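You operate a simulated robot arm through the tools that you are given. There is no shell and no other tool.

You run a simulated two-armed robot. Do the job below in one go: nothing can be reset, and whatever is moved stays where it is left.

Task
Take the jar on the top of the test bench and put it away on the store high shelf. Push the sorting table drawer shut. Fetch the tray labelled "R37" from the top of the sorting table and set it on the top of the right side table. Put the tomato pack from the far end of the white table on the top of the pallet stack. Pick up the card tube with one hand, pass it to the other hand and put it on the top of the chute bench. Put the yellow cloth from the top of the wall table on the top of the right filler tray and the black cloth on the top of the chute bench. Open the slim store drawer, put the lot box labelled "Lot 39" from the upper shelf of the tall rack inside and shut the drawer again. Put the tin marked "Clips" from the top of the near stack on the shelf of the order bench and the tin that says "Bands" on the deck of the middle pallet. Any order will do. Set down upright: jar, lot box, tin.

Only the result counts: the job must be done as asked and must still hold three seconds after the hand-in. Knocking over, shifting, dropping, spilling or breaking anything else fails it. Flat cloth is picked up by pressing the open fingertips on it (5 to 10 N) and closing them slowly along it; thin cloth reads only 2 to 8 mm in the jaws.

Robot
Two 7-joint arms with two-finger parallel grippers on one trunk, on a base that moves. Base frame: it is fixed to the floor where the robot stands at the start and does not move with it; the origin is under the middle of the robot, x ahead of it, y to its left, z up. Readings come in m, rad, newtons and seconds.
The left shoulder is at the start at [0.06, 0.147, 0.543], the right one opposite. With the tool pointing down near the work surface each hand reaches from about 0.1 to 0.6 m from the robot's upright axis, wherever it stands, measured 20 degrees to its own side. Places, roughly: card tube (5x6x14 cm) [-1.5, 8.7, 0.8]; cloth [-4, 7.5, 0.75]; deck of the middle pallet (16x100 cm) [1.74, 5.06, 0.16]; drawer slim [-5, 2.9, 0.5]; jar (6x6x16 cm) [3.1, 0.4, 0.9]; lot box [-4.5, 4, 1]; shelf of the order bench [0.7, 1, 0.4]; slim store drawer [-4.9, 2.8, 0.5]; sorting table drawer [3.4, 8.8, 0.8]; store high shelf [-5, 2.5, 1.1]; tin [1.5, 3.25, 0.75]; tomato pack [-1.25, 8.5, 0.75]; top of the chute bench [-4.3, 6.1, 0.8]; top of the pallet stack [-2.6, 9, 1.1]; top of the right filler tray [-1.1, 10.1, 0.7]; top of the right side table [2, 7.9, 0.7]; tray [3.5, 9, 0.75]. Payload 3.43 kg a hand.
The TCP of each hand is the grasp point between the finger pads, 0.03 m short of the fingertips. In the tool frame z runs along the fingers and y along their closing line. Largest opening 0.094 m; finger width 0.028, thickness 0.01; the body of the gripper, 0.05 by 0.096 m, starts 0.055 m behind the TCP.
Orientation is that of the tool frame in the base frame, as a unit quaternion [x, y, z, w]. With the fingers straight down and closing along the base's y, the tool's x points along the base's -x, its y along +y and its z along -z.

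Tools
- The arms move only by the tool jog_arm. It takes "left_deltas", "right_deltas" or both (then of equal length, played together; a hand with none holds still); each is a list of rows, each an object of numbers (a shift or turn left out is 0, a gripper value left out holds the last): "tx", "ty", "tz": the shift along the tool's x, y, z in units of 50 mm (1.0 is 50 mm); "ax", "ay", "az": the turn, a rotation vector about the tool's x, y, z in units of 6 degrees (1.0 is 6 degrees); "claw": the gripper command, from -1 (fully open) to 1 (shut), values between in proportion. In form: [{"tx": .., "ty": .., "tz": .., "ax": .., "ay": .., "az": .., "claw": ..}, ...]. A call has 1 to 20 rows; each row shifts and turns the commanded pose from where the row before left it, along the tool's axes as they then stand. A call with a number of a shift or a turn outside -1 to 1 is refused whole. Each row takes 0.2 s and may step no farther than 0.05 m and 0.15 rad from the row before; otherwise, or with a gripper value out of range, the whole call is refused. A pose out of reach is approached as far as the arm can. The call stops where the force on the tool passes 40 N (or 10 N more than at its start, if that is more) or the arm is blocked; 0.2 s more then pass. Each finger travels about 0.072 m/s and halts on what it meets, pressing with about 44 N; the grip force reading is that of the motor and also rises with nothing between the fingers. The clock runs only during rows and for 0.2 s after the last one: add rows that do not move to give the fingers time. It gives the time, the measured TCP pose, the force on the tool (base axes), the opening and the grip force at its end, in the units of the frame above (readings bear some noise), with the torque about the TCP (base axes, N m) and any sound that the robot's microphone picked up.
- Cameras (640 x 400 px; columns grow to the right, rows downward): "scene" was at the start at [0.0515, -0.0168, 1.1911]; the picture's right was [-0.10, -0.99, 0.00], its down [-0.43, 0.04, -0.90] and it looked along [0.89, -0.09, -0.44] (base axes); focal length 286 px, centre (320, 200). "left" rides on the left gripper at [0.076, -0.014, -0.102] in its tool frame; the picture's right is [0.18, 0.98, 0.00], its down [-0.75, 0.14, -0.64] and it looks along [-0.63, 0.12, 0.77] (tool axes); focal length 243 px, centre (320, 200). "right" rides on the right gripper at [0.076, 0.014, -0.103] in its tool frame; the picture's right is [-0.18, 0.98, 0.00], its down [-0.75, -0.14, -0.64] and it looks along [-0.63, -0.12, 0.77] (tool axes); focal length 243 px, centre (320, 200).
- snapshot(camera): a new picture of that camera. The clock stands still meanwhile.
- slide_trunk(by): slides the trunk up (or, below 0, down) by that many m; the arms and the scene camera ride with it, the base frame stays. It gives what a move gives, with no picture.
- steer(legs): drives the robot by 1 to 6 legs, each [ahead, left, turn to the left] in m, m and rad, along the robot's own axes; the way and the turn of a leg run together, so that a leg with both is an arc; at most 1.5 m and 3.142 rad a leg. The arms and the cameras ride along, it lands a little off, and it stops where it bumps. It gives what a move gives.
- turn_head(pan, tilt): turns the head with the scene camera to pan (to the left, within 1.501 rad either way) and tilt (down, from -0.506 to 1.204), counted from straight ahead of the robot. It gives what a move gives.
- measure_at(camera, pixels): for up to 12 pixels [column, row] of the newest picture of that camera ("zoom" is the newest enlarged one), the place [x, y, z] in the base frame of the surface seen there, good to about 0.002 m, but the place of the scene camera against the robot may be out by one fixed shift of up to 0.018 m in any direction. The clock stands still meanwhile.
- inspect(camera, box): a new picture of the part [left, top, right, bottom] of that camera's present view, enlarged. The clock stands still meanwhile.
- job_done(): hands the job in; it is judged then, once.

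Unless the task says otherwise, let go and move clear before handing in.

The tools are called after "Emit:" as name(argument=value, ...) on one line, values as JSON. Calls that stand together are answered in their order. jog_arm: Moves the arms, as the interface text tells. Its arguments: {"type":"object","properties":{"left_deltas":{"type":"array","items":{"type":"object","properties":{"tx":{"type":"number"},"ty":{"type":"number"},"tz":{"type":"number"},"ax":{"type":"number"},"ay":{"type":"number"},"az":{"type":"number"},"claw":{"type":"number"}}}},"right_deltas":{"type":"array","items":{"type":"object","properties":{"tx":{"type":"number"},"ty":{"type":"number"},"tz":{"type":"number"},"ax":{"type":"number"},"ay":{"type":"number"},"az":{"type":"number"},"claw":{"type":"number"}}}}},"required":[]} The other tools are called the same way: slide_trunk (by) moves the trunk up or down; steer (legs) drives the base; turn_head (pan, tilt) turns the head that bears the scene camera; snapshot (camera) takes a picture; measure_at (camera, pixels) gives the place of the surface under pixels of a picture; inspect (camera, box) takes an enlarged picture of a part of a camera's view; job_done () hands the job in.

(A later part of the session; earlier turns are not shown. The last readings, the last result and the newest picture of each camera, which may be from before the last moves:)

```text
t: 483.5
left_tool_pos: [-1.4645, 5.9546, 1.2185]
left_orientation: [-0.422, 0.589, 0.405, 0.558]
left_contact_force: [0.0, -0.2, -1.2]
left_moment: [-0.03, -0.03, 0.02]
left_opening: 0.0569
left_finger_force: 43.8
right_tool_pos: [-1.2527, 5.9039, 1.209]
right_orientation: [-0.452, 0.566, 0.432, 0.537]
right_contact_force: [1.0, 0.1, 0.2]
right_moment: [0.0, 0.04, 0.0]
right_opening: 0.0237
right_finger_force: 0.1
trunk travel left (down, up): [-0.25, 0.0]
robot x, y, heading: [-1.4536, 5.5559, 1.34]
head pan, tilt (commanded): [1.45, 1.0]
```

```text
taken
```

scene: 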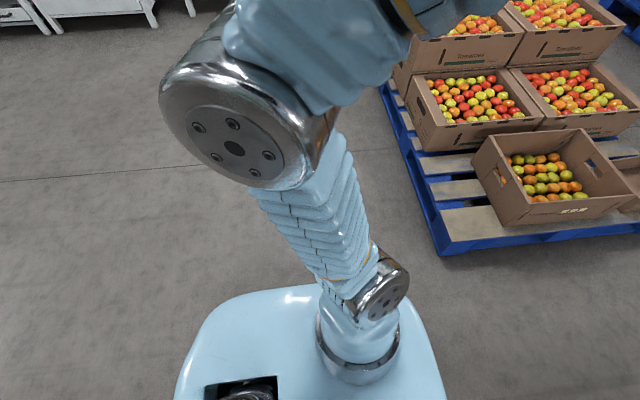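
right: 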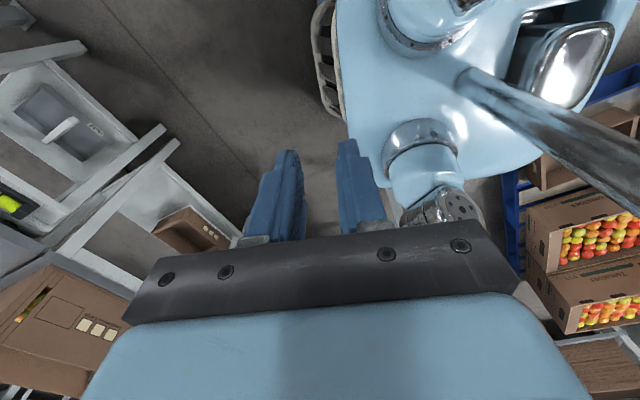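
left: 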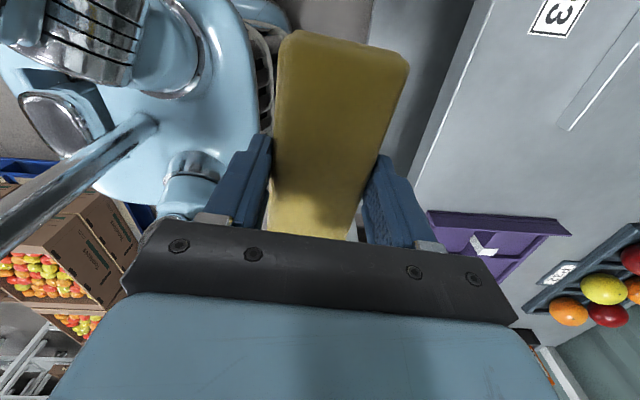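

Emit:
measure_at(camera="scene", pixels=[[235, 148], [175, 90], [215, 60], [300, 150], [260, 120], [270, 292], [205, 330], [185, 380], [330, 290], [420, 330]])

```text
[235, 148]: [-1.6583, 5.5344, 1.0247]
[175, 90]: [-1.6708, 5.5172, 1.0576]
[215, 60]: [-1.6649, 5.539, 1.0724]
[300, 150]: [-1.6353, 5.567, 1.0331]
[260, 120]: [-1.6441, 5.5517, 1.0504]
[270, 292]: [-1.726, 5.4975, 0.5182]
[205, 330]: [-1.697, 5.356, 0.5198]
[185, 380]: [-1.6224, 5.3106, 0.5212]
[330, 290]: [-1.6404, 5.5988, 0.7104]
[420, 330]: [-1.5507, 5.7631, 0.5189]
```

Base spans ±0.245 m sideways, +0.21/-0.27 m fore-aft; elbows ±0.30 m. Facing north I can pass both narrow spots. I raise the hands another 4 cm and sidestep west.

Emit:
jog_arm(left_deltas=[{"tx": -0.5}, {"tx": -0.4}, {}], right_deltas=[{"tx": -0.6}, {"tx": -0.5}, {}])

Emit:
steer(legs=[[0, 1.1, 0], [0, 1.1, 0], [1.1, 0, 0], [0.9, 0, 0]])

Emit:
turn_head(pan=0.9, tilt=0.75)

Emit:
snapshot(camera="scene")

```text
t: 484.3
left_tool_pos: [-1.4615, 5.9548, 1.2649]
left_orientation: [-0.422, 0.59, 0.405, 0.558]
left_contact_force: [0.8, -0.4, 0.3]
left_moment: [-0.02, -0.01, -0.01]
left_opening: 0.0567
left_finger_force: 43.6
right_tool_pos: [-1.2497, 5.9067, 1.2634]
right_orientation: [-0.451, 0.567, 0.431, 0.538]
right_contact_force: [-0.2, -0.7, -0.4]
right_moment: [-0.01, -0.01, -0.03]
right_opening: 0.0234
right_finger_force: 0.0
trunk travel left (down, up): [-0.25, 0.0]
robot x, y, heading: [-1.453, 5.5525, 1.347]
head pan, tilt (commanded): [1.45, 1.0]
```

```text
t: 504.7
left_tool_pos: [-3.1583, 8.3982, 1.2647]
left_orientation: [-0.422, 0.589, 0.405, 0.557]
left_contact_force: [0.1, 0.6, -0.3]
left_moment: [-0.01, -0.02, 0.01]
left_opening: 0.0567
left_finger_force: 43.7
right_tool_pos: [-2.9477, 8.3505, 1.2636]
right_orientation: [-0.452, 0.567, 0.431, 0.537]
right_contact_force: [-0.1, 0.1, 0.3]
right_moment: [-0.03, 0.04, 0.0]
right_opening: 0.0236
right_finger_force: 0.0
trunk travel left (down, up): [-0.25, 0.0]
robot x, y, heading: [-3.1489, 7.998, 1.347]
head pan, tilt (commanded): [1.45, 1.0]
```

```text
t: 505.7
left_tool_pos: [-3.1586, 8.3982, 1.2638]
left_orientation: [-0.421, 0.59, 0.404, 0.558]
left_contact_force: [0.2, -0.2, -0.7]
left_moment: [-0.03, -0.01, 0.03]
left_opening: 0.0572
left_finger_force: 44.7
right_tool_pos: [-2.9481, 8.3504, 1.2648]
right_orientation: [-0.452, 0.567, 0.431, 0.538]
right_contact_force: [0.2, -0.9, -0.5]
right_moment: [0.01, -0.01, 0.04]
right_opening: 0.0235
right_finger_force: 0.0
trunk travel left (down, up): [-0.25, 0.0]
robot x, y, heading: [-3.1471, 8.0003, 1.341]
head pan, tilt (commanded): [0.901, 0.75]
```

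```text
taken
```

scene: 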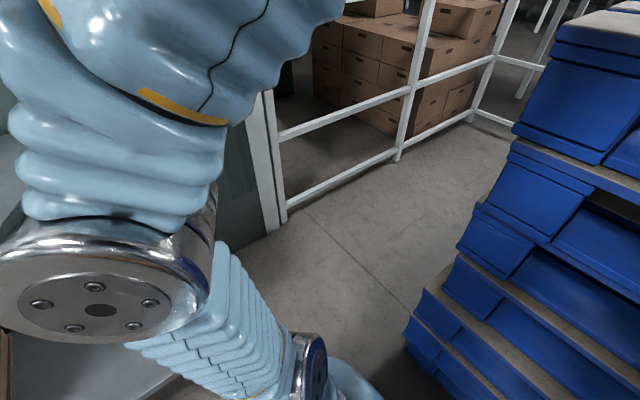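

I measure the stack's near corner again at several heights before the tight sidestep.

Emit:
measure_at(camera="scene", pixels=[[408, 340], [432, 385], [450, 275], [480, 225], [520, 135], [415, 360], [470, 280], [285, 215], [270, 225]])

Emit:
turn_head(pan=1.2, tilt=1.15)

Emit:
snapshot(camera="scene")

```text
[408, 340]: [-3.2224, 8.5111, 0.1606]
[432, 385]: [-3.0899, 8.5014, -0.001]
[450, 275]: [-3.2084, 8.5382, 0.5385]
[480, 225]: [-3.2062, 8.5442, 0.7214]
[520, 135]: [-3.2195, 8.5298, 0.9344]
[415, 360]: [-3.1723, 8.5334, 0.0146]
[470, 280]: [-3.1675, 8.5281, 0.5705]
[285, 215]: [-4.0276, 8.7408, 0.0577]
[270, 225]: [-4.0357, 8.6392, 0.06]
```

```text
t: 506.6
left_tool_pos: [-3.16, 8.3982, 1.2642]
left_orientation: [-0.421, 0.589, 0.405, 0.559]
left_contact_force: [-0.4, 0.2, -0.2]
left_moment: [-0.02, -0.03, -0.02]
left_opening: 0.0565
left_finger_force: 44.1
right_tool_pos: [-2.947, 8.3503, 1.2641]
right_orientation: [-0.451, 0.567, 0.431, 0.538]
right_contact_force: [-0.3, 0.6, -0.2]
right_moment: [0.03, 0.02, 0.02]
right_opening: 0.0235
right_finger_force: 0.1
trunk travel left (down, up): [-0.25, 0.0]
robot x, y, heading: [-3.1471, 7.9954, 1.345]
head pan, tilt (commanded): [1.201, 1.15]
```

```text
taken
```

scene: 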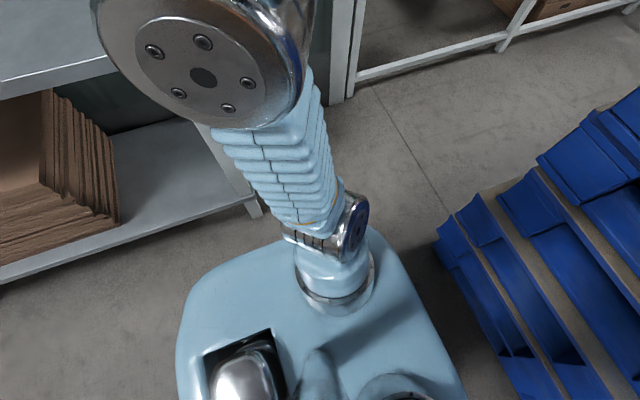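

Here the wall table's lower shelf corner shows at (255,205). I measure it and the base edges to align precisely.

Emit:
measure_at(camera="scene", pixels=[[256, 210], [250, 200], [235, 205], [262, 215], [120, 75], [190, 290], [205, 265], [300, 240], [400, 260], [440, 340]])

```text
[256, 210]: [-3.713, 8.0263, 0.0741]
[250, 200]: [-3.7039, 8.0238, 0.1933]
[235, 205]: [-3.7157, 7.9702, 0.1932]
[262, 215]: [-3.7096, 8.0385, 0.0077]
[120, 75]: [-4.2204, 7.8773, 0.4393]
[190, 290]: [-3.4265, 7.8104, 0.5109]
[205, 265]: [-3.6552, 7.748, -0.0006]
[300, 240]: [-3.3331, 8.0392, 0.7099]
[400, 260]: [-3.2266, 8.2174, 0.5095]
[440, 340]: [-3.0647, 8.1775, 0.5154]
```

Table end v≈7.01, stack face v≈7.57: I need my axis at v≈7.32. Advance 0.247 m and check.

Emit:
steer(legs=[[0.245, 0, -0.003]])

```text
t: 508.4
left_tool_pos: [-3.102, 8.6398, 1.2636]
left_orientation: [-0.421, 0.59, 0.404, 0.558]
left_contact_force: [0.1, -1.2, -0.1]
left_moment: [-0.04, -0.02, 0.0]
left_opening: 0.0569
left_finger_force: 43.7
right_tool_pos: [-2.8901, 8.5906, 1.2631]
right_orientation: [-0.451, 0.567, 0.43, 0.538]
right_contact_force: [0.6, -0.5, -0.6]
right_moment: [-0.02, 0.0, 0.02]
right_opening: 0.0234
right_finger_force: 0.1
trunk travel left (down, up): [-0.25, 0.0]
robot x, y, heading: [-3.0937, 8.2409, 1.345]
head pan, tilt (commanded): [1.201, 1.15]
```

Axis is at v=7.324. Sidestep left through the gap in two steps.

Emit:
steer(legs=[[0, 0.3, 0]])

Emit:
steer(legs=[[0, 0.3, 0]])

```text
t: 510.4
left_tool_pos: [-3.3916, 8.7078, 1.265]
left_orientation: [-0.421, 0.59, 0.404, 0.558]
left_contact_force: [0.8, -0.8, -1.0]
left_moment: [0.01, -0.01, 0.04]
left_opening: 0.0569
left_finger_force: 43.9
right_tool_pos: [-3.181, 8.6598, 1.2638]
right_orientation: [-0.45, 0.568, 0.43, 0.538]
right_contact_force: [-0.5, -0.5, 0.3]
right_moment: [0.01, -0.02, 0.02]
right_opening: 0.0237
right_finger_force: 0.1
trunk travel left (down, up): [-0.25, 0.0]
robot x, y, heading: [-3.3832, 8.306, 1.339]
head pan, tilt (commanded): [1.201, 1.15]
```

```text
t: 512.5
left_tool_pos: [-3.6859, 8.7775, 1.2636]
left_orientation: [-0.421, 0.59, 0.404, 0.558]
left_contact_force: [0.4, -0.1, -0.2]
left_moment: [-0.01, -0.01, 0.0]
left_opening: 0.0569
left_finger_force: 44.0
right_tool_pos: [-3.4745, 8.7275, 1.2643]
right_orientation: [-0.451, 0.568, 0.43, 0.538]
right_contact_force: [0.1, -0.2, 0.0]
right_moment: [-0.04, -0.02, 0.0]
right_opening: 0.0236
right_finger_force: 0.2
trunk travel left (down, up): [-0.25, 0.0]
robot x, y, heading: [-3.6782, 8.3757, 1.343]
head pan, tilt (commanded): [1.201, 1.15]
```

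Through the gap (u=-5.484, v=7.323). I look ahead to check what stands beyond the railing at hand height before going north.

Emit:
turn_head(pan=-0.2, tilt=0.2)

Emit:
snapshot(camera="scene")

```text
t: 514.0
left_tool_pos: [-3.6861, 8.7769, 1.2647]
left_orientation: [-0.421, 0.591, 0.404, 0.557]
left_contact_force: [0.1, 0.1, -0.4]
left_moment: [-0.03, -0.02, -0.04]
left_opening: 0.0569
left_finger_force: 44.2
right_tool_pos: [-3.4756, 8.7268, 1.2636]
right_orientation: [-0.45, 0.568, 0.43, 0.538]
right_contact_force: [-0.1, 0.2, 0.5]
right_moment: [-0.02, 0.0, 0.0]
right_opening: 0.0237
right_finger_force: 0.1
trunk travel left (down, up): [-0.25, 0.0]
robot x, y, heading: [-3.6756, 8.3782, 1.341]
head pan, tilt (commanded): [-0.201, 0.201]
```

```text
taken
```

scene: 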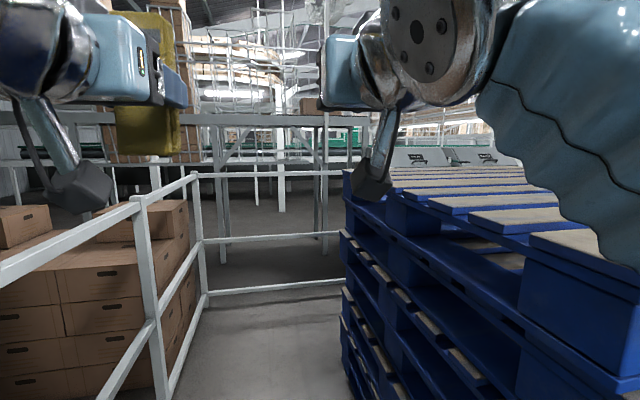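

Emit:
measure_at(camera="scene", pixels=[[260, 290], [260, 238], [250, 175], [220, 175], [320, 180], [270, 118], [318, 120], [282, 160], [350, 175], [360, 215], [200, 180], [345, 300]])

```text
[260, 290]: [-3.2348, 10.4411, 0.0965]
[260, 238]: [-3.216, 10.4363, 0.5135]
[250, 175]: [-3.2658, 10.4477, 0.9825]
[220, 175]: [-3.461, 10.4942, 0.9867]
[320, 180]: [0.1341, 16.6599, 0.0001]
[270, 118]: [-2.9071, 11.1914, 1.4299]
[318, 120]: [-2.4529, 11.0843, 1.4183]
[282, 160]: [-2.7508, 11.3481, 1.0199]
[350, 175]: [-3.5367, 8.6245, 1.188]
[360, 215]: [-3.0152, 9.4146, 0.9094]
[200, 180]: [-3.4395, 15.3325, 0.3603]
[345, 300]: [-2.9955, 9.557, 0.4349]
```

Beyond the railing (top z≈0.99) nothing stands until v≈10.2, so the hands clear it. Drive ahead 1.8 m in two legs.

Emit:
steer(legs=[[0.9, 0, 0.002]])

Emit:
steer(legs=[[0.85, 0, 0]])

Emit:
turn_head(pan=-1.2, tilt=1.0)

Emit:
snapshot(camera="scene")

```text
t: 518.7
left_tool_pos: [-3.4891, 9.65, 1.2645]
left_orientation: [-0.423, 0.588, 0.406, 0.557]
left_contact_force: [-0.6, 0.0, 0.2]
left_moment: [-0.04, 0.02, 0.0]
left_opening: 0.0569
left_finger_force: 44.2
right_tool_pos: [-3.2785, 9.604, 1.263]
right_orientation: [-0.452, 0.566, 0.432, 0.537]
right_contact_force: [0.6, 0.4, 1.0]
right_moment: [0.04, 0.02, 0.0]
right_opening: 0.0236
right_finger_force: 0.1
trunk travel left (down, up): [-0.25, 0.0]
robot x, y, heading: [-3.4788, 9.2491, 1.35]
head pan, tilt (commanded): [-0.201, 0.201]
```

```text
t: 523.2
left_tool_pos: [-3.3074, 10.4784, 1.2644]
left_orientation: [-0.424, 0.587, 0.408, 0.556]
left_contact_force: [0.5, 0.3, -1.0]
left_moment: [0.0, -0.03, 0.02]
left_opening: 0.0567
left_finger_force: 44.3
right_tool_pos: [-3.0947, 10.4335, 1.264]
right_orientation: [-0.453, 0.565, 0.433, 0.536]
right_contact_force: [0.0, 0.5, 0.1]
right_moment: [0.0, 0.02, -0.02]
right_opening: 0.0238
right_finger_force: 0.1
trunk travel left (down, up): [-0.25, 0.0]
robot x, y, heading: [-3.2955, 10.0799, 1.352]
head pan, tilt (commanded): [-0.201, 0.201]
```

```text
t: 524.5
left_tool_pos: [-3.3073, 10.4779, 1.2631]
left_orientation: [-0.424, 0.588, 0.407, 0.556]
left_contact_force: [0.1, 0.2, -0.4]
left_moment: [0.0, -0.02, 0.01]
left_opening: 0.0566
left_finger_force: 43.6
right_tool_pos: [-3.0955, 10.4331, 1.2632]
right_orientation: [-0.454, 0.566, 0.433, 0.536]
right_contact_force: [0.8, -0.9, -0.4]
right_moment: [0.01, -0.01, -0.03]
right_opening: 0.0232
right_finger_force: 0.0
trunk travel left (down, up): [-0.25, 0.0]
robot x, y, heading: [-3.2978, 10.0768, 1.349]
head pan, tilt (commanded): [-1.201, 1.0]
```

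```text
taken
```

scene: 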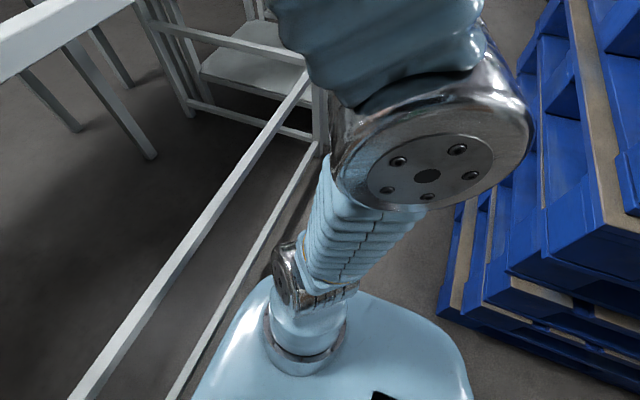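

Now I can see the lane: fence rails at left (220,250), stack's north face at right (450,300). I measure both.

Emit:
measure_at(camera="scene", pixels=[[442, 312], [455, 230], [485, 290], [530, 100], [470, 200], [510, 240], [240, 270], [290, 180], [150, 290], [315, 130], [590, 255], [160, 100]])

```text
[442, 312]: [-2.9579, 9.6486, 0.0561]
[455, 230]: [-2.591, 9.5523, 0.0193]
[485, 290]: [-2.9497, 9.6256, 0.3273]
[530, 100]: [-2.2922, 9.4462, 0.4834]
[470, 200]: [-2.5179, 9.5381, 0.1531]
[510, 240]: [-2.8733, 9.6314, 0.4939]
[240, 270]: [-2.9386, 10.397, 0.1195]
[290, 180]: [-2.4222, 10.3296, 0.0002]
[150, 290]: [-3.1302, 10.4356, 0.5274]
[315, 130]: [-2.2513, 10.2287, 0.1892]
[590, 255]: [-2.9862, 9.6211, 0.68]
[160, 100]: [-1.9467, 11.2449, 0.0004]
```

North face v≈8.74, fence v≈9.45: lane 0.71 m. I nudge forward 5 cm to centre (v≈9.12) and sidestep right 1 m.

Emit:
steer(legs=[[0.05, 0, -0.007], [0, -0.9, 0]])

Emit:
turn_head(pan=-0.6, tilt=0.45)

Emit:
snapshot(camera="scene")

```text
t: 529.8
left_tool_pos: [-2.4088, 10.3264, 1.2638]
left_orientation: [-0.421, 0.589, 0.405, 0.558]
left_contact_force: [-0.6, 0.2, -0.3]
left_moment: [0.01, 0.01, -0.03]
left_opening: 0.0567
left_finger_force: 43.9
right_tool_pos: [-2.1988, 10.2776, 1.2637]
right_orientation: [-0.451, 0.567, 0.43, 0.538]
right_contact_force: [-0.2, 0.2, -0.5]
right_moment: [0.01, 0.01, 0.0]
right_opening: 0.0234
right_finger_force: 0.0
trunk travel left (down, up): [-0.25, 0.0]
robot x, y, heading: [-2.4006, 9.9253, 1.351]
head pan, tilt (commanded): [-1.201, 1.0]
```

```text
t: 530.8
left_tool_pos: [-2.4093, 10.3253, 1.263]
left_orientation: [-0.421, 0.59, 0.404, 0.558]
left_contact_force: [0.4, -0.5, -0.8]
left_moment: [-0.03, -0.01, -0.03]
left_opening: 0.0566
left_finger_force: 44.0
right_tool_pos: [-2.1985, 10.2783, 1.2647]
right_orientation: [-0.45, 0.568, 0.43, 0.539]
right_contact_force: [0.1, 0.9, -1.3]
right_moment: [-0.02, 0.01, 0.0]
right_opening: 0.0234
right_finger_force: 0.1
trunk travel left (down, up): [-0.25, 0.0]
robot x, y, heading: [-2.4015, 9.9287, 1.347]
head pan, tilt (commanded): [-0.6, 0.45]
```

```text
taken
```

scene: 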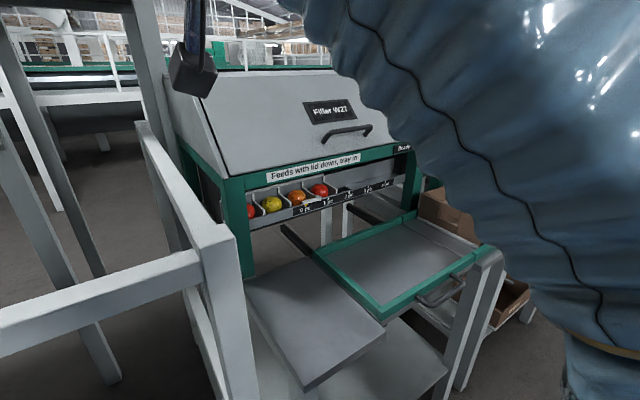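

The left filler (W27) with its green pull-out tray is ahead-right. I measure its tray front and handle for clearance.

Emit:
measure_at(camera="scene", pixels=[[440, 297], [470, 262], [385, 318], [490, 255], [300, 385], [385, 335], [490, 330], [330, 260], [225, 245], [200, 280], [400, 230], [340, 110]])

```text
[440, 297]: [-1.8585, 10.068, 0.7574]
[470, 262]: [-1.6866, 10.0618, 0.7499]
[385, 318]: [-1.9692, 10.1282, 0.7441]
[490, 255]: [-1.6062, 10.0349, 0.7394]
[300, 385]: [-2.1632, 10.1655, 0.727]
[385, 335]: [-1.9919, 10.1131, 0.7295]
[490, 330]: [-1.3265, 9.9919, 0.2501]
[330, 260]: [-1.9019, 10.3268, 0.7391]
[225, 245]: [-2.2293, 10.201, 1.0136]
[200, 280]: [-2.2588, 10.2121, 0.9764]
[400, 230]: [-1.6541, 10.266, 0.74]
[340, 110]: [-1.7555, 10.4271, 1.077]
```

The tray handle (z 0.757) is above my base, so there's room. Continue sidestepping right 1.3 m to the right filler.

Emit:
steer(legs=[[0, -0.65, -0.004], [0, -0.65, 0]])

Emit:
turn_head(pan=0.0, tilt=0.6)

Emit:
snapshot(camera="scene")

```text
t: 537.7
left_tool_pos: [-1.1235, 10.032, 1.2645]
left_orientation: [-0.422, 0.589, 0.405, 0.557]
left_contact_force: [0.0, 0.1, -0.1]
left_moment: [-0.01, 0.01, -0.06]
left_opening: 0.0567
left_finger_force: 43.6
right_tool_pos: [-0.913, 9.9852, 1.2638]
right_orientation: [-0.452, 0.566, 0.432, 0.537]
right_contact_force: [-0.4, -0.2, -0.4]
right_moment: [0.03, 0.04, 0.0]
right_opening: 0.0234
right_finger_force: 0.0
trunk travel left (down, up): [-0.25, 0.0]
robot x, y, heading: [-1.1121, 9.6353, 1.352]
head pan, tilt (commanded): [-0.6, 0.45]
```

```text
t: 538.7
left_tool_pos: [-1.1245, 10.0327, 1.2641]
left_orientation: [-0.423, 0.588, 0.406, 0.556]
left_contact_force: [-0.6, -0.2, -0.9]
left_moment: [0.01, 0.05, 0.0]
left_opening: 0.0571
left_finger_force: 44.2
right_tool_pos: [-0.9126, 9.9854, 1.2652]
right_orientation: [-0.453, 0.566, 0.432, 0.537]
right_contact_force: [0.2, 0.2, -0.2]
right_moment: [-0.04, 0.0, -0.02]
right_opening: 0.0233
right_finger_force: 0.1
trunk travel left (down, up): [-0.25, 0.0]
robot x, y, heading: [-1.1125, 9.634, 1.344]
head pan, tilt (commanded): [0.0, 0.6]
```

```text
taken
```

scene: 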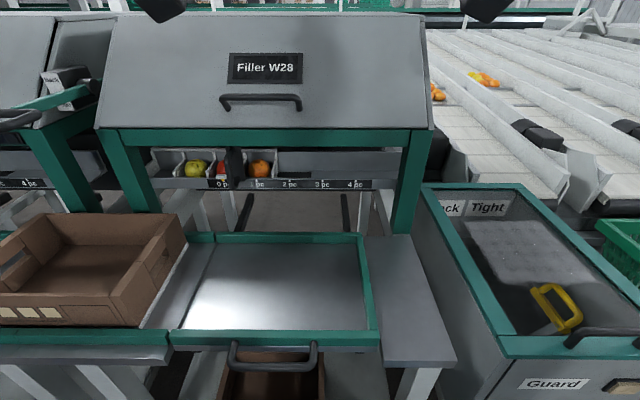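

The right filler (W28) tray is right in front at (275,285), empty. I measure it.

Emit:
measure_at(camera="scene", pixels=[[275, 285], [205, 248], [355, 248], [195, 322], [360, 325], [275, 338], [272, 358], [275, 240], [190, 245], [130, 240], [290, 180], [275, 320]])

```text
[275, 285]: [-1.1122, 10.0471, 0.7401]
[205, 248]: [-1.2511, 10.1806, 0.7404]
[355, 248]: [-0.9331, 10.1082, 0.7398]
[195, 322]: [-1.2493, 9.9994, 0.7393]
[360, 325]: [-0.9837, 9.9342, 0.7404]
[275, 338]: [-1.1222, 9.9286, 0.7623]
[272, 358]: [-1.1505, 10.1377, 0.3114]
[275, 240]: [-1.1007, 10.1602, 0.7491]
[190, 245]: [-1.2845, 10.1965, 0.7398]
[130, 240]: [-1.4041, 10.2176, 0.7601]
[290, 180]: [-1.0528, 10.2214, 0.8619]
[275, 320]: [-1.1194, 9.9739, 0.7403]
```

Tray floor z=0.740, rim 0.762, centre about (-1.093, 10.063). I lower the left hand in front of the filler and pitch it to point down.

Emit:
jog_arm(left_deltas=[{"tx": 0.95}, {"tx": 0.95}, {"tx": 0.95}, {"tx": 0.95}, {"tx": 0.95}, {"tx": 0.95}, {}])

Emit:
jog_arm(left_deltas=[{"ay": 1}, {"ay": 1}, {"ay": 1}, {"ay": 1}, {"ay": 1}, {"ay": 1}, {"ay": 1}, {"ay": 1}, {"ay": 1}, {"ay": 1}, {"ay": 1}, {"ay": 1}, {"ay": 1}, {"ay": 1}, {"ay": 0.5}, {}])

Emit:
snapshot(camera="scene")

Emit:
snapshot(camera="left")

```text
t: 540.3
left_tool_pos: [-1.1282, 10.0183, 0.9801]
left_orientation: [-0.424, 0.588, 0.407, 0.556]
left_contact_force: [0.3, 0.3, -0.1]
left_moment: [-0.05, 0.0, 0.03]
left_opening: 0.057
left_finger_force: 43.7
right_tool_pos: [-0.9125, 9.9864, 1.2646]
right_orientation: [-0.452, 0.567, 0.432, 0.537]
right_contact_force: [0.2, -0.3, 0.6]
right_moment: [0.02, 0.04, 0.01]
right_opening: 0.0234
right_finger_force: 0.0
trunk travel left (down, up): [-0.25, 0.0]
robot x, y, heading: [-1.1103, 9.638, 1.353]
head pan, tilt (commanded): [0.0, 0.6]
```

```text
t: 543.7
left_tool_pos: [-1.1292, 10.0202, 0.9778]
left_orientation: [-0.585, 0.811, 0.011, 0.004]
left_contact_force: [1.2, -0.6, -0.2]
left_moment: [-0.03, 0.01, 0.06]
left_opening: 0.0569
left_finger_force: 43.8
right_tool_pos: [-0.9123, 9.9849, 1.2635]
right_orientation: [-0.452, 0.567, 0.431, 0.537]
right_contact_force: [-0.4, -0.3, 0.2]
right_moment: [-0.01, -0.04, -0.02]
right_opening: 0.0233
right_finger_force: 0.0
trunk travel left (down, up): [-0.25, 0.0]
robot x, y, heading: [-1.111, 9.6334, 1.347]
head pan, tilt (commanded): [0.0, 0.6]
```

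```text
taken
```

scene: 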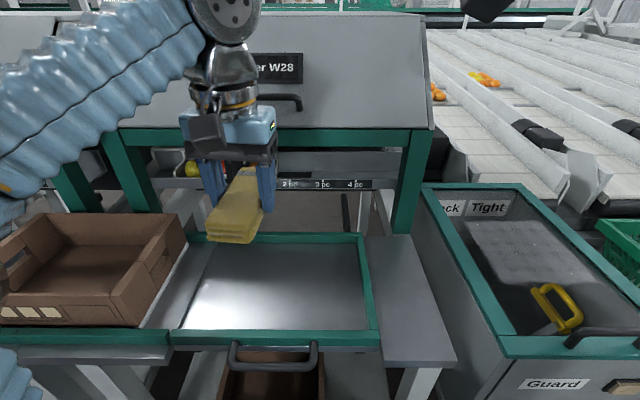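

```text
taken
```

left: 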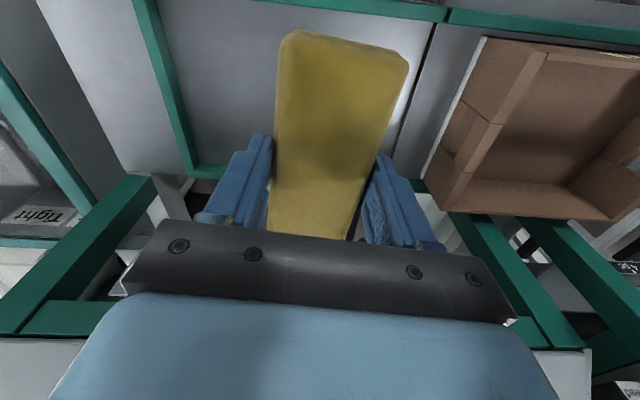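

The cloth hangs above the tray. I measure the tray's rims in the accurate wrist view.

Emit:
measure_at(camera="left", pixels=[[350, 6], [165, 80], [180, 130], [205, 172], [420, 10], [440, 60], [415, 100], [230, 100], [400, 150], [480, 60], [260, 60]])

```text
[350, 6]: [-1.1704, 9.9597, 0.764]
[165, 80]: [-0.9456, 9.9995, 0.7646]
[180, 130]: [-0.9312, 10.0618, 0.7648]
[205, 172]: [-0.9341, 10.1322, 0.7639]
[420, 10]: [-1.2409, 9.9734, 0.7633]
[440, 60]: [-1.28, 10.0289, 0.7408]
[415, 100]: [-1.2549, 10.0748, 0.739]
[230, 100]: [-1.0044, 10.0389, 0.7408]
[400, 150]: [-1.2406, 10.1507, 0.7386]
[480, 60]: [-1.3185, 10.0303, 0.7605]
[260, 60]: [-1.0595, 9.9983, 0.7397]
```

Tray inner area spans u -3.48…-3.20, v 9.445…9.645. I centre the cloth (about 4 cm forward, 3 cm right) and lower it.

Emit:
jog_arm(left_deltas=[{"tx": -0.89, "ty": -0.4}, {"ty": -0.12}, {"tz": 0.7}, {"tz": 0.8}, {"tz": 0.8}, {"tz": 0.8}, {"tz": 0.4}, {}])

Emit:
snapshot(camera="scene")

```text
t: 545.5
left_tool_pos: [-1.0914, 10.0528, 0.8055]
left_orientation: [-0.586, 0.81, 0.003, -0.001]
left_contact_force: [-0.5, 0.1, -0.7]
left_moment: [-0.02, 0.01, 0.01]
left_opening: 0.0568
left_finger_force: 43.8
right_tool_pos: [-0.9132, 9.9858, 1.2636]
right_orientation: [-0.453, 0.567, 0.431, 0.537]
right_contact_force: [-0.1, 0.4, 0.3]
right_moment: [-0.02, 0.02, 0.0]
right_opening: 0.0236
right_finger_force: 0.1
trunk travel left (down, up): [-0.25, 0.0]
robot x, y, heading: [-1.1126, 9.6315, 1.351]
head pan, tilt (commanded): [0.0, 0.6]
```

```text
taken
```

scene: 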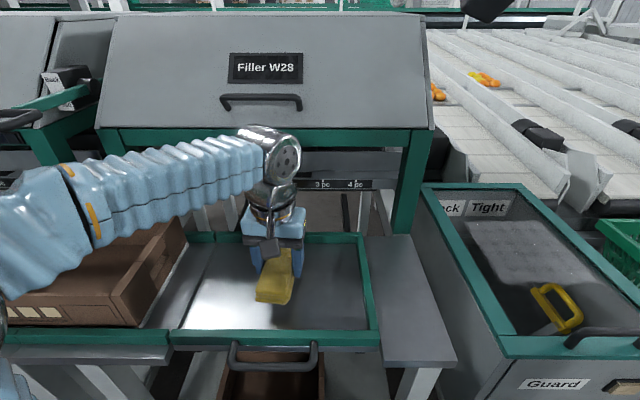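

Nicely inside the tray. Lower the last 3 cm gently.

Emit:
jog_arm(left_deltas=[{"tz": 0.3}, {"tz": 0.15}, {"tz": 0.06}, {"tz": 0.05}, {}])

Emit:
jog_arm(left_deltas=[{"tz": 0.04}, {}, {"tz": 0.03}, {}])

```text
t: 546.7
left_tool_pos: [-1.0925, 10.0546, 0.7764]
left_orientation: [-0.586, 0.81, 0.003, -0.001]
left_contact_force: [0.1, -0.3, 1.9]
left_moment: [0.16, -0.14, -0.03]
left_opening: 0.057
left_finger_force: 44.0
right_tool_pos: [-0.9116, 9.9854, 1.2634]
right_orientation: [-0.453, 0.566, 0.432, 0.536]
right_contact_force: [0.0, 0.1, 0.2]
right_moment: [0.0, 0.0, -0.03]
right_opening: 0.0235
right_finger_force: 0.0
trunk travel left (down, up): [-0.25, 0.0]
robot x, y, heading: [-1.1122, 9.6326, 1.349]
head pan, tilt (commanded): [0.0, 0.6]
```

```text
t: 547.5
left_tool_pos: [-1.0917, 10.0545, 0.7756]
left_orientation: [-0.586, 0.81, 0.003, 0.002]
left_contact_force: [-2.3, 1.4, 18.1]
left_moment: [-1.1, 0.33, -0.14]
left_opening: 0.0569
left_finger_force: 44.2
right_tool_pos: [-0.9125, 9.9856, 1.2636]
right_orientation: [-0.453, 0.566, 0.432, 0.537]
right_contact_force: [-0.2, -0.3, -0.9]
right_moment: [-0.01, -0.01, 0.0]
right_opening: 0.0234
right_finger_force: 0.1
trunk travel left (down, up): [-0.25, 0.0]
robot x, y, heading: [-1.1118, 9.632, 1.348]
head pan, tilt (commanded): [0.0, 0.6]
stopped in row 4 (left hand): the force on the tool passed its limit at 42 N (the readings are from after the stop); the commanded pose is now the measured one
```

Seated on the tray. Ease off, open, and rise.

Emit:
jog_arm(left_deltas=[{"tz": -0.03}, {"claw": -0.3}, {"claw": -0.45}, {"claw": -0.6}, {"claw": -0.8}, {}, {"tz": -0.5}, {"tz": -0.9}, {"tz": -0.9}, {"tz": -0.9}, {"tz": -0.5}, {}])

Emit:
snapshot(camera="scene")

Emit:
snapshot(camera="left")

```text
t: 550.1
left_tool_pos: [-1.0909, 10.0524, 0.9611]
left_orientation: [-0.586, 0.81, 0.003, 0.0]
left_contact_force: [-0.3, 0.4, 0.0]
left_moment: [0.05, 0.0, 0.01]
left_opening: 0.0846
left_finger_force: 0.3
right_tool_pos: [-0.912, 9.9853, 1.2624]
right_orientation: [-0.452, 0.566, 0.432, 0.537]
right_contact_force: [0.4, 0.6, -0.2]
right_moment: [-0.01, 0.0, 0.04]
right_opening: 0.0236
right_finger_force: 0.0
trunk travel left (down, up): [-0.25, 0.0]
robot x, y, heading: [-1.1114, 9.6322, 1.35]
head pan, tilt (commanded): [0.0, 0.6]
```

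```text
taken
```

scene: 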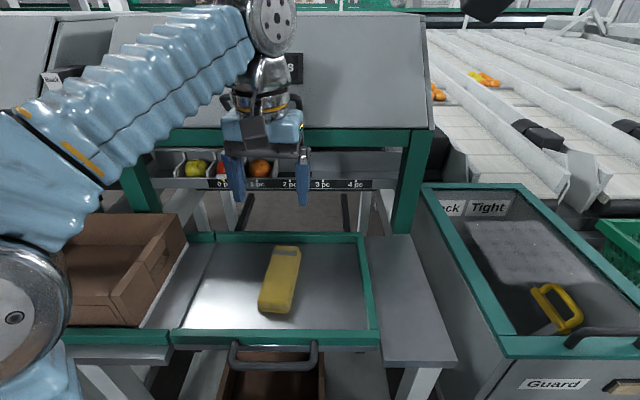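

```text
taken
```

left: 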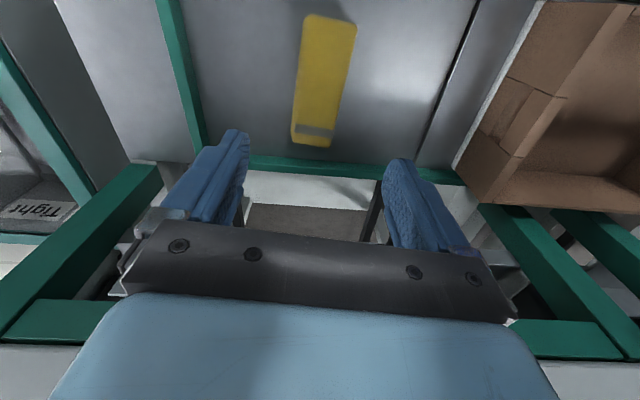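

The yellow stack lies in the right filler's tray. Now I retract the left hand, back up a little and turn around to face the white table's far end.

Emit:
jog_arm(left_deltas=[{"tz": -0.6, "tx": 0.7, "claw": -1}, {"tx": 0.9}, {"tx": 0.9}, {}])

Emit:
steer(legs=[[-0.2, 0, 0], [0, 0, -3.12]])

Emit:
turn_head(pan=0.0, tilt=0.55)

Emit:
snapshot(camera="scene")

```text
t: 551.1
left_tool_pos: [-1.1299, 9.9374, 0.985]
left_orientation: [-0.587, 0.81, 0.004, 0.001]
left_contact_force: [0.4, 0.0, -0.1]
left_moment: [-0.01, 0.02, -0.02]
left_opening: 0.0941
left_finger_force: 0.0
left hand out of reach, approached as far as the arm can: row 1
right_tool_pos: [-0.9112, 9.9854, 1.2627]
right_orientation: [-0.452, 0.566, 0.432, 0.537]
right_contact_force: [-0.3, -0.2, 0.7]
right_moment: [0.01, 0.0, -0.01]
right_opening: 0.0236
right_finger_force: 0.1
trunk travel left (down, up): [-0.25, 0.0]
robot x, y, heading: [-1.1133, 9.6342, 1.349]
head pan, tilt (commanded): [0.0, 0.6]
```

```text
t: 560.0
left_tool_pos: [-1.1352, 9.1395, 0.9848]
left_orientation: [0.807, 0.59, -0.001, 0.004]
left_contact_force: [0.0, 0.6, 0.2]
left_moment: [-0.02, 0.04, 0.02]
left_opening: 0.094
left_finger_force: 0.0
right_tool_pos: [-1.3501, 9.089, 1.2632]
right_orientation: [0.565, 0.455, -0.535, 0.434]
right_contact_force: [-0.2, 0.1, -0.3]
right_moment: [-0.01, -0.01, 0.0]
right_opening: 0.0237
right_finger_force: 0.2
trunk travel left (down, up): [-0.25, 0.0]
robot x, y, heading: [-1.1514, 9.4479, -1.785]
head pan, tilt (commanded): [0.0, 0.6]
```

```text
t: 560.7
left_tool_pos: [-1.135, 9.1395, 0.9842]
left_orientation: [0.807, 0.59, -0.001, 0.004]
left_contact_force: [-0.3, -0.4, 0.1]
left_moment: [0.0, -0.03, 0.01]
left_opening: 0.094
left_finger_force: 0.1
right_tool_pos: [-1.3505, 9.0891, 1.2641]
right_orientation: [0.565, 0.455, -0.535, 0.434]
right_contact_force: [-0.2, 0.1, 0.9]
right_moment: [0.02, -0.01, -0.01]
right_opening: 0.0235
right_finger_force: 0.1
trunk travel left (down, up): [-0.25, 0.0]
robot x, y, heading: [-1.1573, 9.442, -1.779]
head pan, tilt (commanded): [0.0, 0.55]
```

```text
taken
```

scene: 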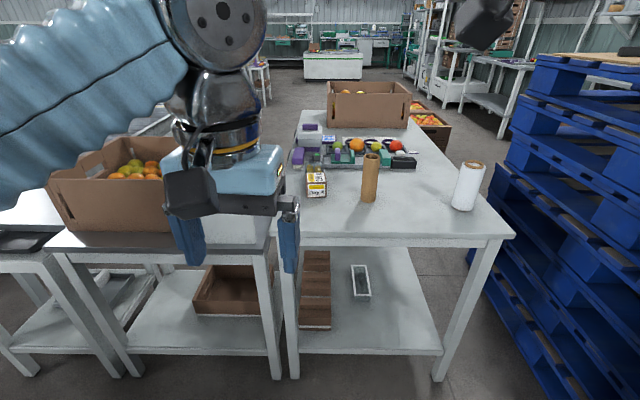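

Facing south: the pack is at (317,182), tube at (370,178), white roll (468,185). I zoom in and measure.

Emit:
inspect(camera="scene", box=[280, 110, 500, 250])

Emit:
measure_at(camera="zoom", pixels=[[110, 190], [110, 215], [90, 245], [130, 245], [85, 200], [130, 195], [270, 140], [265, 220], [250, 200], [290, 200], [270, 125], [548, 230]])

```text
2.86 times, centred on (390, 180) of scene
```

zoom: 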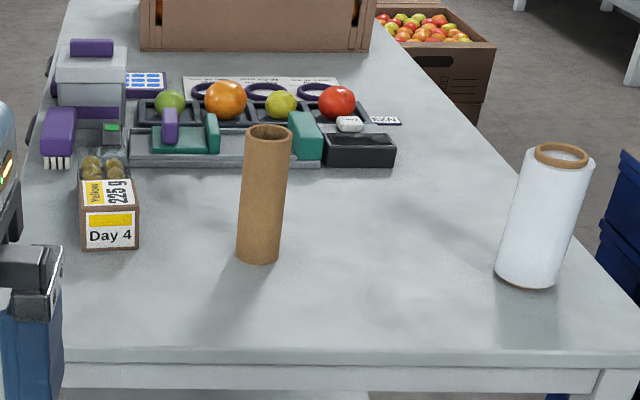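

```text
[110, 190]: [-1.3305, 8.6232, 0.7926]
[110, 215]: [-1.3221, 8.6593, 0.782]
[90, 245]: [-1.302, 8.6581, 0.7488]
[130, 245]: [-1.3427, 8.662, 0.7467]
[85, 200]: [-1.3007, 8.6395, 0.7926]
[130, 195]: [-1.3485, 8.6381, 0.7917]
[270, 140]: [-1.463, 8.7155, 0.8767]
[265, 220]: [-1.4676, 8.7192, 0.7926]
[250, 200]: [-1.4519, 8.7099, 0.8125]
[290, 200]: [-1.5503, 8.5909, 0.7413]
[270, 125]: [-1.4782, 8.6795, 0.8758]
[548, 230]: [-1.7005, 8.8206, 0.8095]
```

It's the yellow-tomato pack ("Day 4, 225 g"). I zoom closer to get its axis and length.

Emit:
inspect(camera="scene", box=[296, 156, 346, 202])

Emit:
measure_at(camera="zoom", pixels=[[115, 330], [290, 330], [115, 215], [290, 215], [120, 120], [240, 110], [130, 60], [240, 60], [200, 340], [200, 290], [120, 165], [285, 165]])

```text
8.70 times, centred on (321, 179) of scene
```

zoom: 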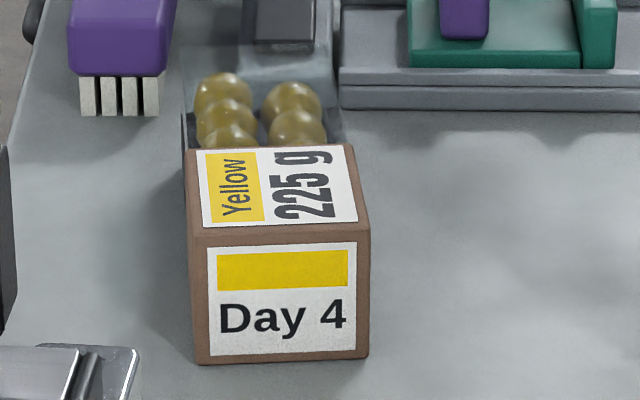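

```text
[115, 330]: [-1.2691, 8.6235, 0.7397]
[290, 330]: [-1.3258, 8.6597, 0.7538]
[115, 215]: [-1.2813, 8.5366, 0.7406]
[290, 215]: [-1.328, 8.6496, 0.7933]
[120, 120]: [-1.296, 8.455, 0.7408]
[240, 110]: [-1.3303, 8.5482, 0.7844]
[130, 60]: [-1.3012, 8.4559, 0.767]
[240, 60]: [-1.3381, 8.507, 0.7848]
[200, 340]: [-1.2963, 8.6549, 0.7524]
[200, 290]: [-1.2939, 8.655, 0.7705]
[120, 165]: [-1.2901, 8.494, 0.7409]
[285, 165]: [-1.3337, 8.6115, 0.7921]
```

Pack: 6.3 cm wide sleeve, north face at y≈8.664, centre x≈-1.311, about 16 cm long. I check the W37 crate near the left hand, then lower the right hand and pitch it 40° down.

Emit:
measure_at(camera="scene", pixels=[[110, 215], [160, 225], [60, 185], [110, 180], [200, 235], [265, 245], [400, 236], [480, 238], [320, 236]])

Emit:
jog_arm(right_deltas=[{"tx": 0.95, "claw": -1}, {"tx": 0.95}, {"tx": 0.95}, {"tx": 0.95}, {"tx": 0.95}, {"tx": 0.95}, {"tx": 0.5}, {"ay": 1}, {"ay": 1}, {"ay": 1}, {"ay": 1}, {"ay": 1}, {"ay": 1}, {"ay": 0.2}, {}])

```text
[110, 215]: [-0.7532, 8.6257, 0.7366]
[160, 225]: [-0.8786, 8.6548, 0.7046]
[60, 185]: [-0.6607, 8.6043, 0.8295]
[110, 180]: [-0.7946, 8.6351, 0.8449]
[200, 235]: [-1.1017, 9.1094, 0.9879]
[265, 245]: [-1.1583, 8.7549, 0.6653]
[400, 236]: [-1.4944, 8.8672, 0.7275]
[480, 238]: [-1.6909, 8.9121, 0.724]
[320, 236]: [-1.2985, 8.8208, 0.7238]
```

```text
t: 563.9
left_tool_pos: [-1.1336, 9.1392, 0.9841]
left_orientation: [0.807, 0.59, -0.002, 0.004]
left_contact_force: [0.1, 0.3, 0.4]
left_moment: [0.0, 0.03, 0.03]
left_opening: 0.094
left_finger_force: 0.2
right_tool_pos: [-1.3465, 9.1044, 0.9551]
right_orientation: [0.705, 0.57, -0.327, 0.267]
right_contact_force: [-0.9, -0.3, 0.6]
right_moment: [0.04, 0.02, 0.02]
right_opening: 0.0939
right_finger_force: 0.1
trunk travel left (down, up): [-0.25, 0.0]
robot x, y, heading: [-1.1551, 9.4447, -1.785]
head pan, tilt (commanded): [0.0, 0.55]
```

Right tool is at 40° pitch. I move closer: 0.30 m ahead, 0.10 m left, turning slightly to the pack's axis.

Emit:
steer(legs=[[0, 0.1, 0.06], [0.29, 0, 0]])

Emit:
snapshot(camera="right")

Emit:
snapshot(camera="scene")

```text
t: 566.6
left_tool_pos: [-1.0627, 8.8356, 0.985]
left_orientation: [0.789, 0.614, -0.002, 0.005]
left_contact_force: [0.0, -0.8, 0.0]
left_moment: [-0.01, -0.01, -0.01]
left_opening: 0.0941
left_finger_force: 0.0
right_tool_pos: [-1.2731, 8.7882, 0.9539]
right_orientation: [0.688, 0.59, -0.319, 0.276]
right_contact_force: [-0.5, -0.9, 0.0]
right_moment: [0.02, 0.0, 0.01]
right_opening: 0.094
right_finger_force: 0.0
trunk travel left (down, up): [-0.25, 0.0]
robot x, y, heading: [-1.0991, 9.1371, -1.724]
head pan, tilt (commanded): [0.0, 0.55]
```

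```text
taken
```

right: 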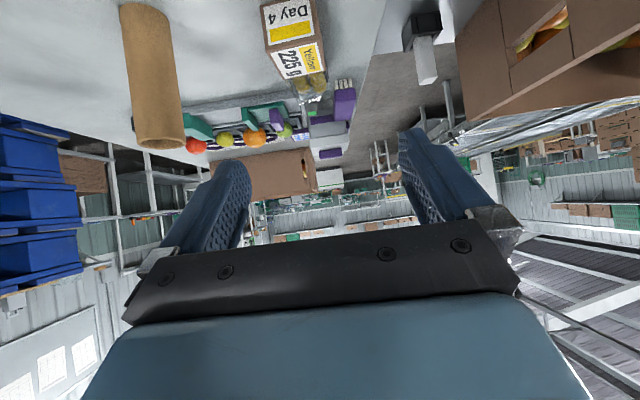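

```text
taken
```

scene: 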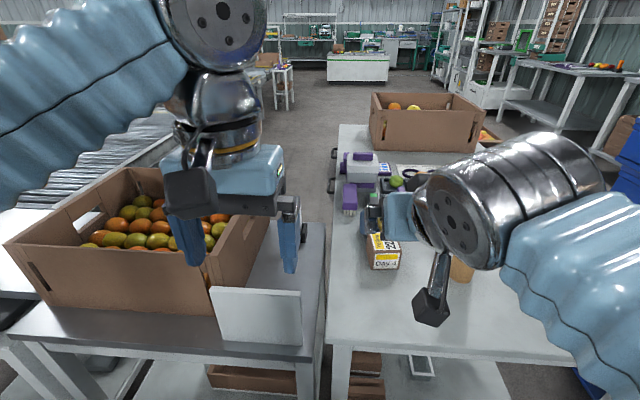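

The pack shows at (290,40) in the right wrist view. I measure its faces.

Emit:
measure_at(camera="right", pixels=[[266, 22], [313, 12], [270, 44], [320, 36], [281, 74], [325, 66], [290, 20], [298, 56], [300, 85], [150, 60], [345, 100]])

```text
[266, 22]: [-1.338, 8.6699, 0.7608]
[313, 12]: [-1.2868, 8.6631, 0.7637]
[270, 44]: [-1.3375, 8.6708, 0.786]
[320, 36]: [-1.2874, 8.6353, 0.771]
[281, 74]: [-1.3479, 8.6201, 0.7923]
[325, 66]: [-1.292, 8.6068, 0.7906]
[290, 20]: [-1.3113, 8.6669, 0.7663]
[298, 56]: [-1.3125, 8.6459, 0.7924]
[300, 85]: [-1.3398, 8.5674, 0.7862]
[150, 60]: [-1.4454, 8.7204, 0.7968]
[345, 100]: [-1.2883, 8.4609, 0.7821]
```

Pack axis heading ≈ -1.71, matching the tool. Move over the pack first, then check.

Emit:
jog_arm(right_deltas=[{"tz": 0.65, "tx": -0.55, "ty": -0.1, "claw": -1}, {"tz": 0.65, "tx": -0.55, "ty": -0.1}, {"tz": 0.65, "tx": -0.55, "ty": -0.1}, {"tz": 0.65, "tx": -0.55, "ty": -0.08}, {}])

Emit:
jog_arm(right_deltas=[{"tz": 0.5, "tx": 0.6}, {"tz": 0.5, "tx": 0.6}, {"tz": 0.3, "tx": 0.36}, {}])

Emit:
snapshot(camera="right")

Emit:
inspect(camera="scene", box=[320, 160, 500, 300])

```text
t: 567.8
left_tool_pos: [-1.0645, 8.8358, 0.9841]
left_orientation: [0.789, 0.614, -0.001, 0.004]
left_contact_force: [1.0, 0.0, 0.0]
left_moment: [-0.03, -0.01, -0.01]
left_opening: 0.0938
left_finger_force: 0.1
right_tool_pos: [-1.3166, 8.6195, 0.9558]
right_orientation: [0.687, 0.592, -0.319, 0.276]
right_contact_force: [0.3, -1.0, -0.2]
right_moment: [0.0, 0.03, -0.04]
right_opening: 0.094
right_finger_force: 0.1
trunk travel left (down, up): [-0.25, 0.0]
robot x, y, heading: [-1.1042, 9.1356, -1.716]
head pan, tilt (commanded): [0.0, 0.55]
```

```text
t: 568.8
left_tool_pos: [-1.0624, 8.8361, 0.9842]
left_orientation: [0.789, 0.614, -0.001, 0.004]
left_contact_force: [0.4, -0.1, -1.1]
left_moment: [-0.04, -0.01, 0.01]
left_opening: 0.0938
left_finger_force: 0.1
right_tool_pos: [-1.3176, 8.621, 0.8524]
right_orientation: [0.687, 0.591, -0.319, 0.277]
right_contact_force: [-0.1, 0.4, 0.5]
right_moment: [-0.03, -0.01, 0.02]
right_opening: 0.0941
right_finger_force: 0.1
trunk travel left (down, up): [-0.25, 0.0]
robot x, y, heading: [-1.1006, 9.1379, -1.724]
head pan, tilt (commanded): [0.0, 0.55]
```

```text
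taken
```

right: 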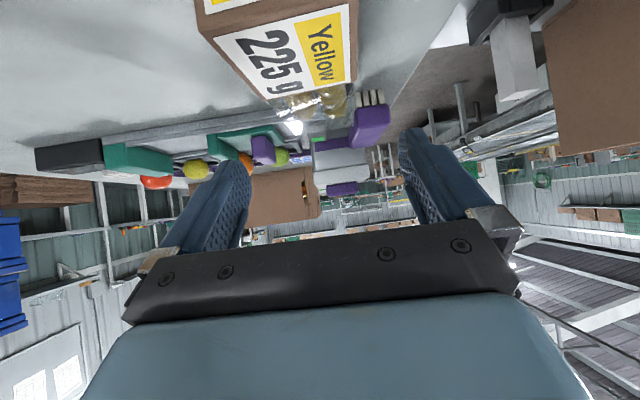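

```text
2.86 times, centred on (410, 230) of scene
```

zoom: 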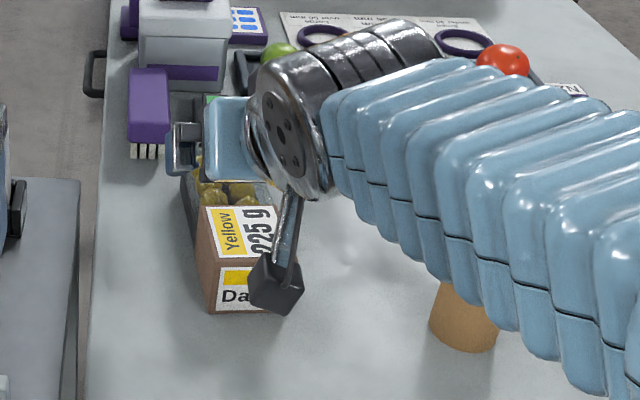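

The right forearm passes right over the standing tube at (465,310). I must check the clearance before lowering further.

Emit:
measure_at(camera="zoom", pixels=[[470, 310], [460, 270], [450, 230], [420, 180], [380, 200], [490, 300], [520, 250], [350, 150], [290, 150], [440, 330]])

```text
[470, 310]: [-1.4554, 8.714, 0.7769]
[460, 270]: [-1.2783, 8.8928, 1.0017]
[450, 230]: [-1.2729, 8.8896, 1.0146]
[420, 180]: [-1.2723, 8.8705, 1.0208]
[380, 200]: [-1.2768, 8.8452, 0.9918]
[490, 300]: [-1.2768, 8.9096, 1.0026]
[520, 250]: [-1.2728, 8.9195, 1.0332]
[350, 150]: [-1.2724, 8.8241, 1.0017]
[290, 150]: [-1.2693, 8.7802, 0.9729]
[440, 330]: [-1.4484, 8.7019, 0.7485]
```

The forearm is at x≈-1.28, 18 cm beside the tube, so it only overlaps in the picture. Lower onto the pack and close.

Emit:
jog_arm(right_deltas=[{"tz": 0.4, "tx": 0.477}, {"tz": 0.4, "tx": 0.477}, {"tz": 0.13, "tx": 0.155}, {}])

Emit:
snapshot(camera="right")

```text
t: 569.8
left_tool_pos: [-1.063, 8.8358, 0.9849]
left_orientation: [0.789, 0.614, -0.002, 0.004]
left_contact_force: [0.1, 0.5, 0.0]
left_moment: [0.02, 0.02, 0.01]
left_opening: 0.0941
left_finger_force: 0.1
right_tool_pos: [-1.3172, 8.6225, 0.7803]
right_orientation: [0.688, 0.59, -0.319, 0.276]
right_contact_force: [-0.1, 0.9, -0.2]
right_moment: [-0.03, -0.01, -0.04]
right_opening: 0.0939
right_finger_force: 0.0
trunk travel left (down, up): [-0.25, 0.0]
robot x, y, heading: [-1.1009, 9.1386, -1.72]
head pan, tilt (commanded): [0.0, 0.55]
```

```text
taken
```

right: 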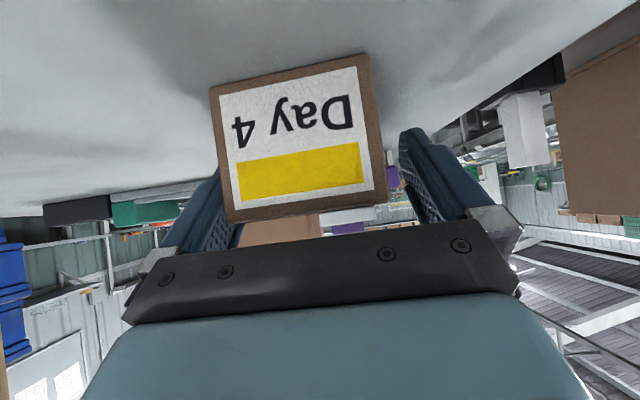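

With the camera's offset accounted for, the pack is centred. Close the fingers.

Emit:
jog_arm(right_deltas=[{"claw": -0.7}, {"claw": -0.5}, {"claw": -0.4}, {"claw": -0.3}, {"claw": 0}, {"claw": 0.5}, {"claw": 1}, {"claw": 1}, {}])

```text
t: 571.8
left_tool_pos: [-1.0637, 8.8345, 0.9849]
left_orientation: [0.789, 0.614, -0.001, 0.004]
left_contact_force: [0.4, 1.0, -0.1]
left_moment: [-0.01, 0.01, 0.0]
left_opening: 0.0943
left_finger_force: 0.1
right_tool_pos: [-1.3178, 8.6217, 0.7815]
right_orientation: [0.688, 0.591, -0.319, 0.276]
right_contact_force: [-0.6, 0.1, 0.6]
right_moment: [0.02, 0.12, 0.07]
right_opening: 0.0642
right_finger_force: 43.9
trunk travel left (down, up): [-0.25, 0.0]
robot x, y, heading: [-1.103, 9.1386, -1.721]
head pan, tilt (commanded): [0.0, 0.55]
```

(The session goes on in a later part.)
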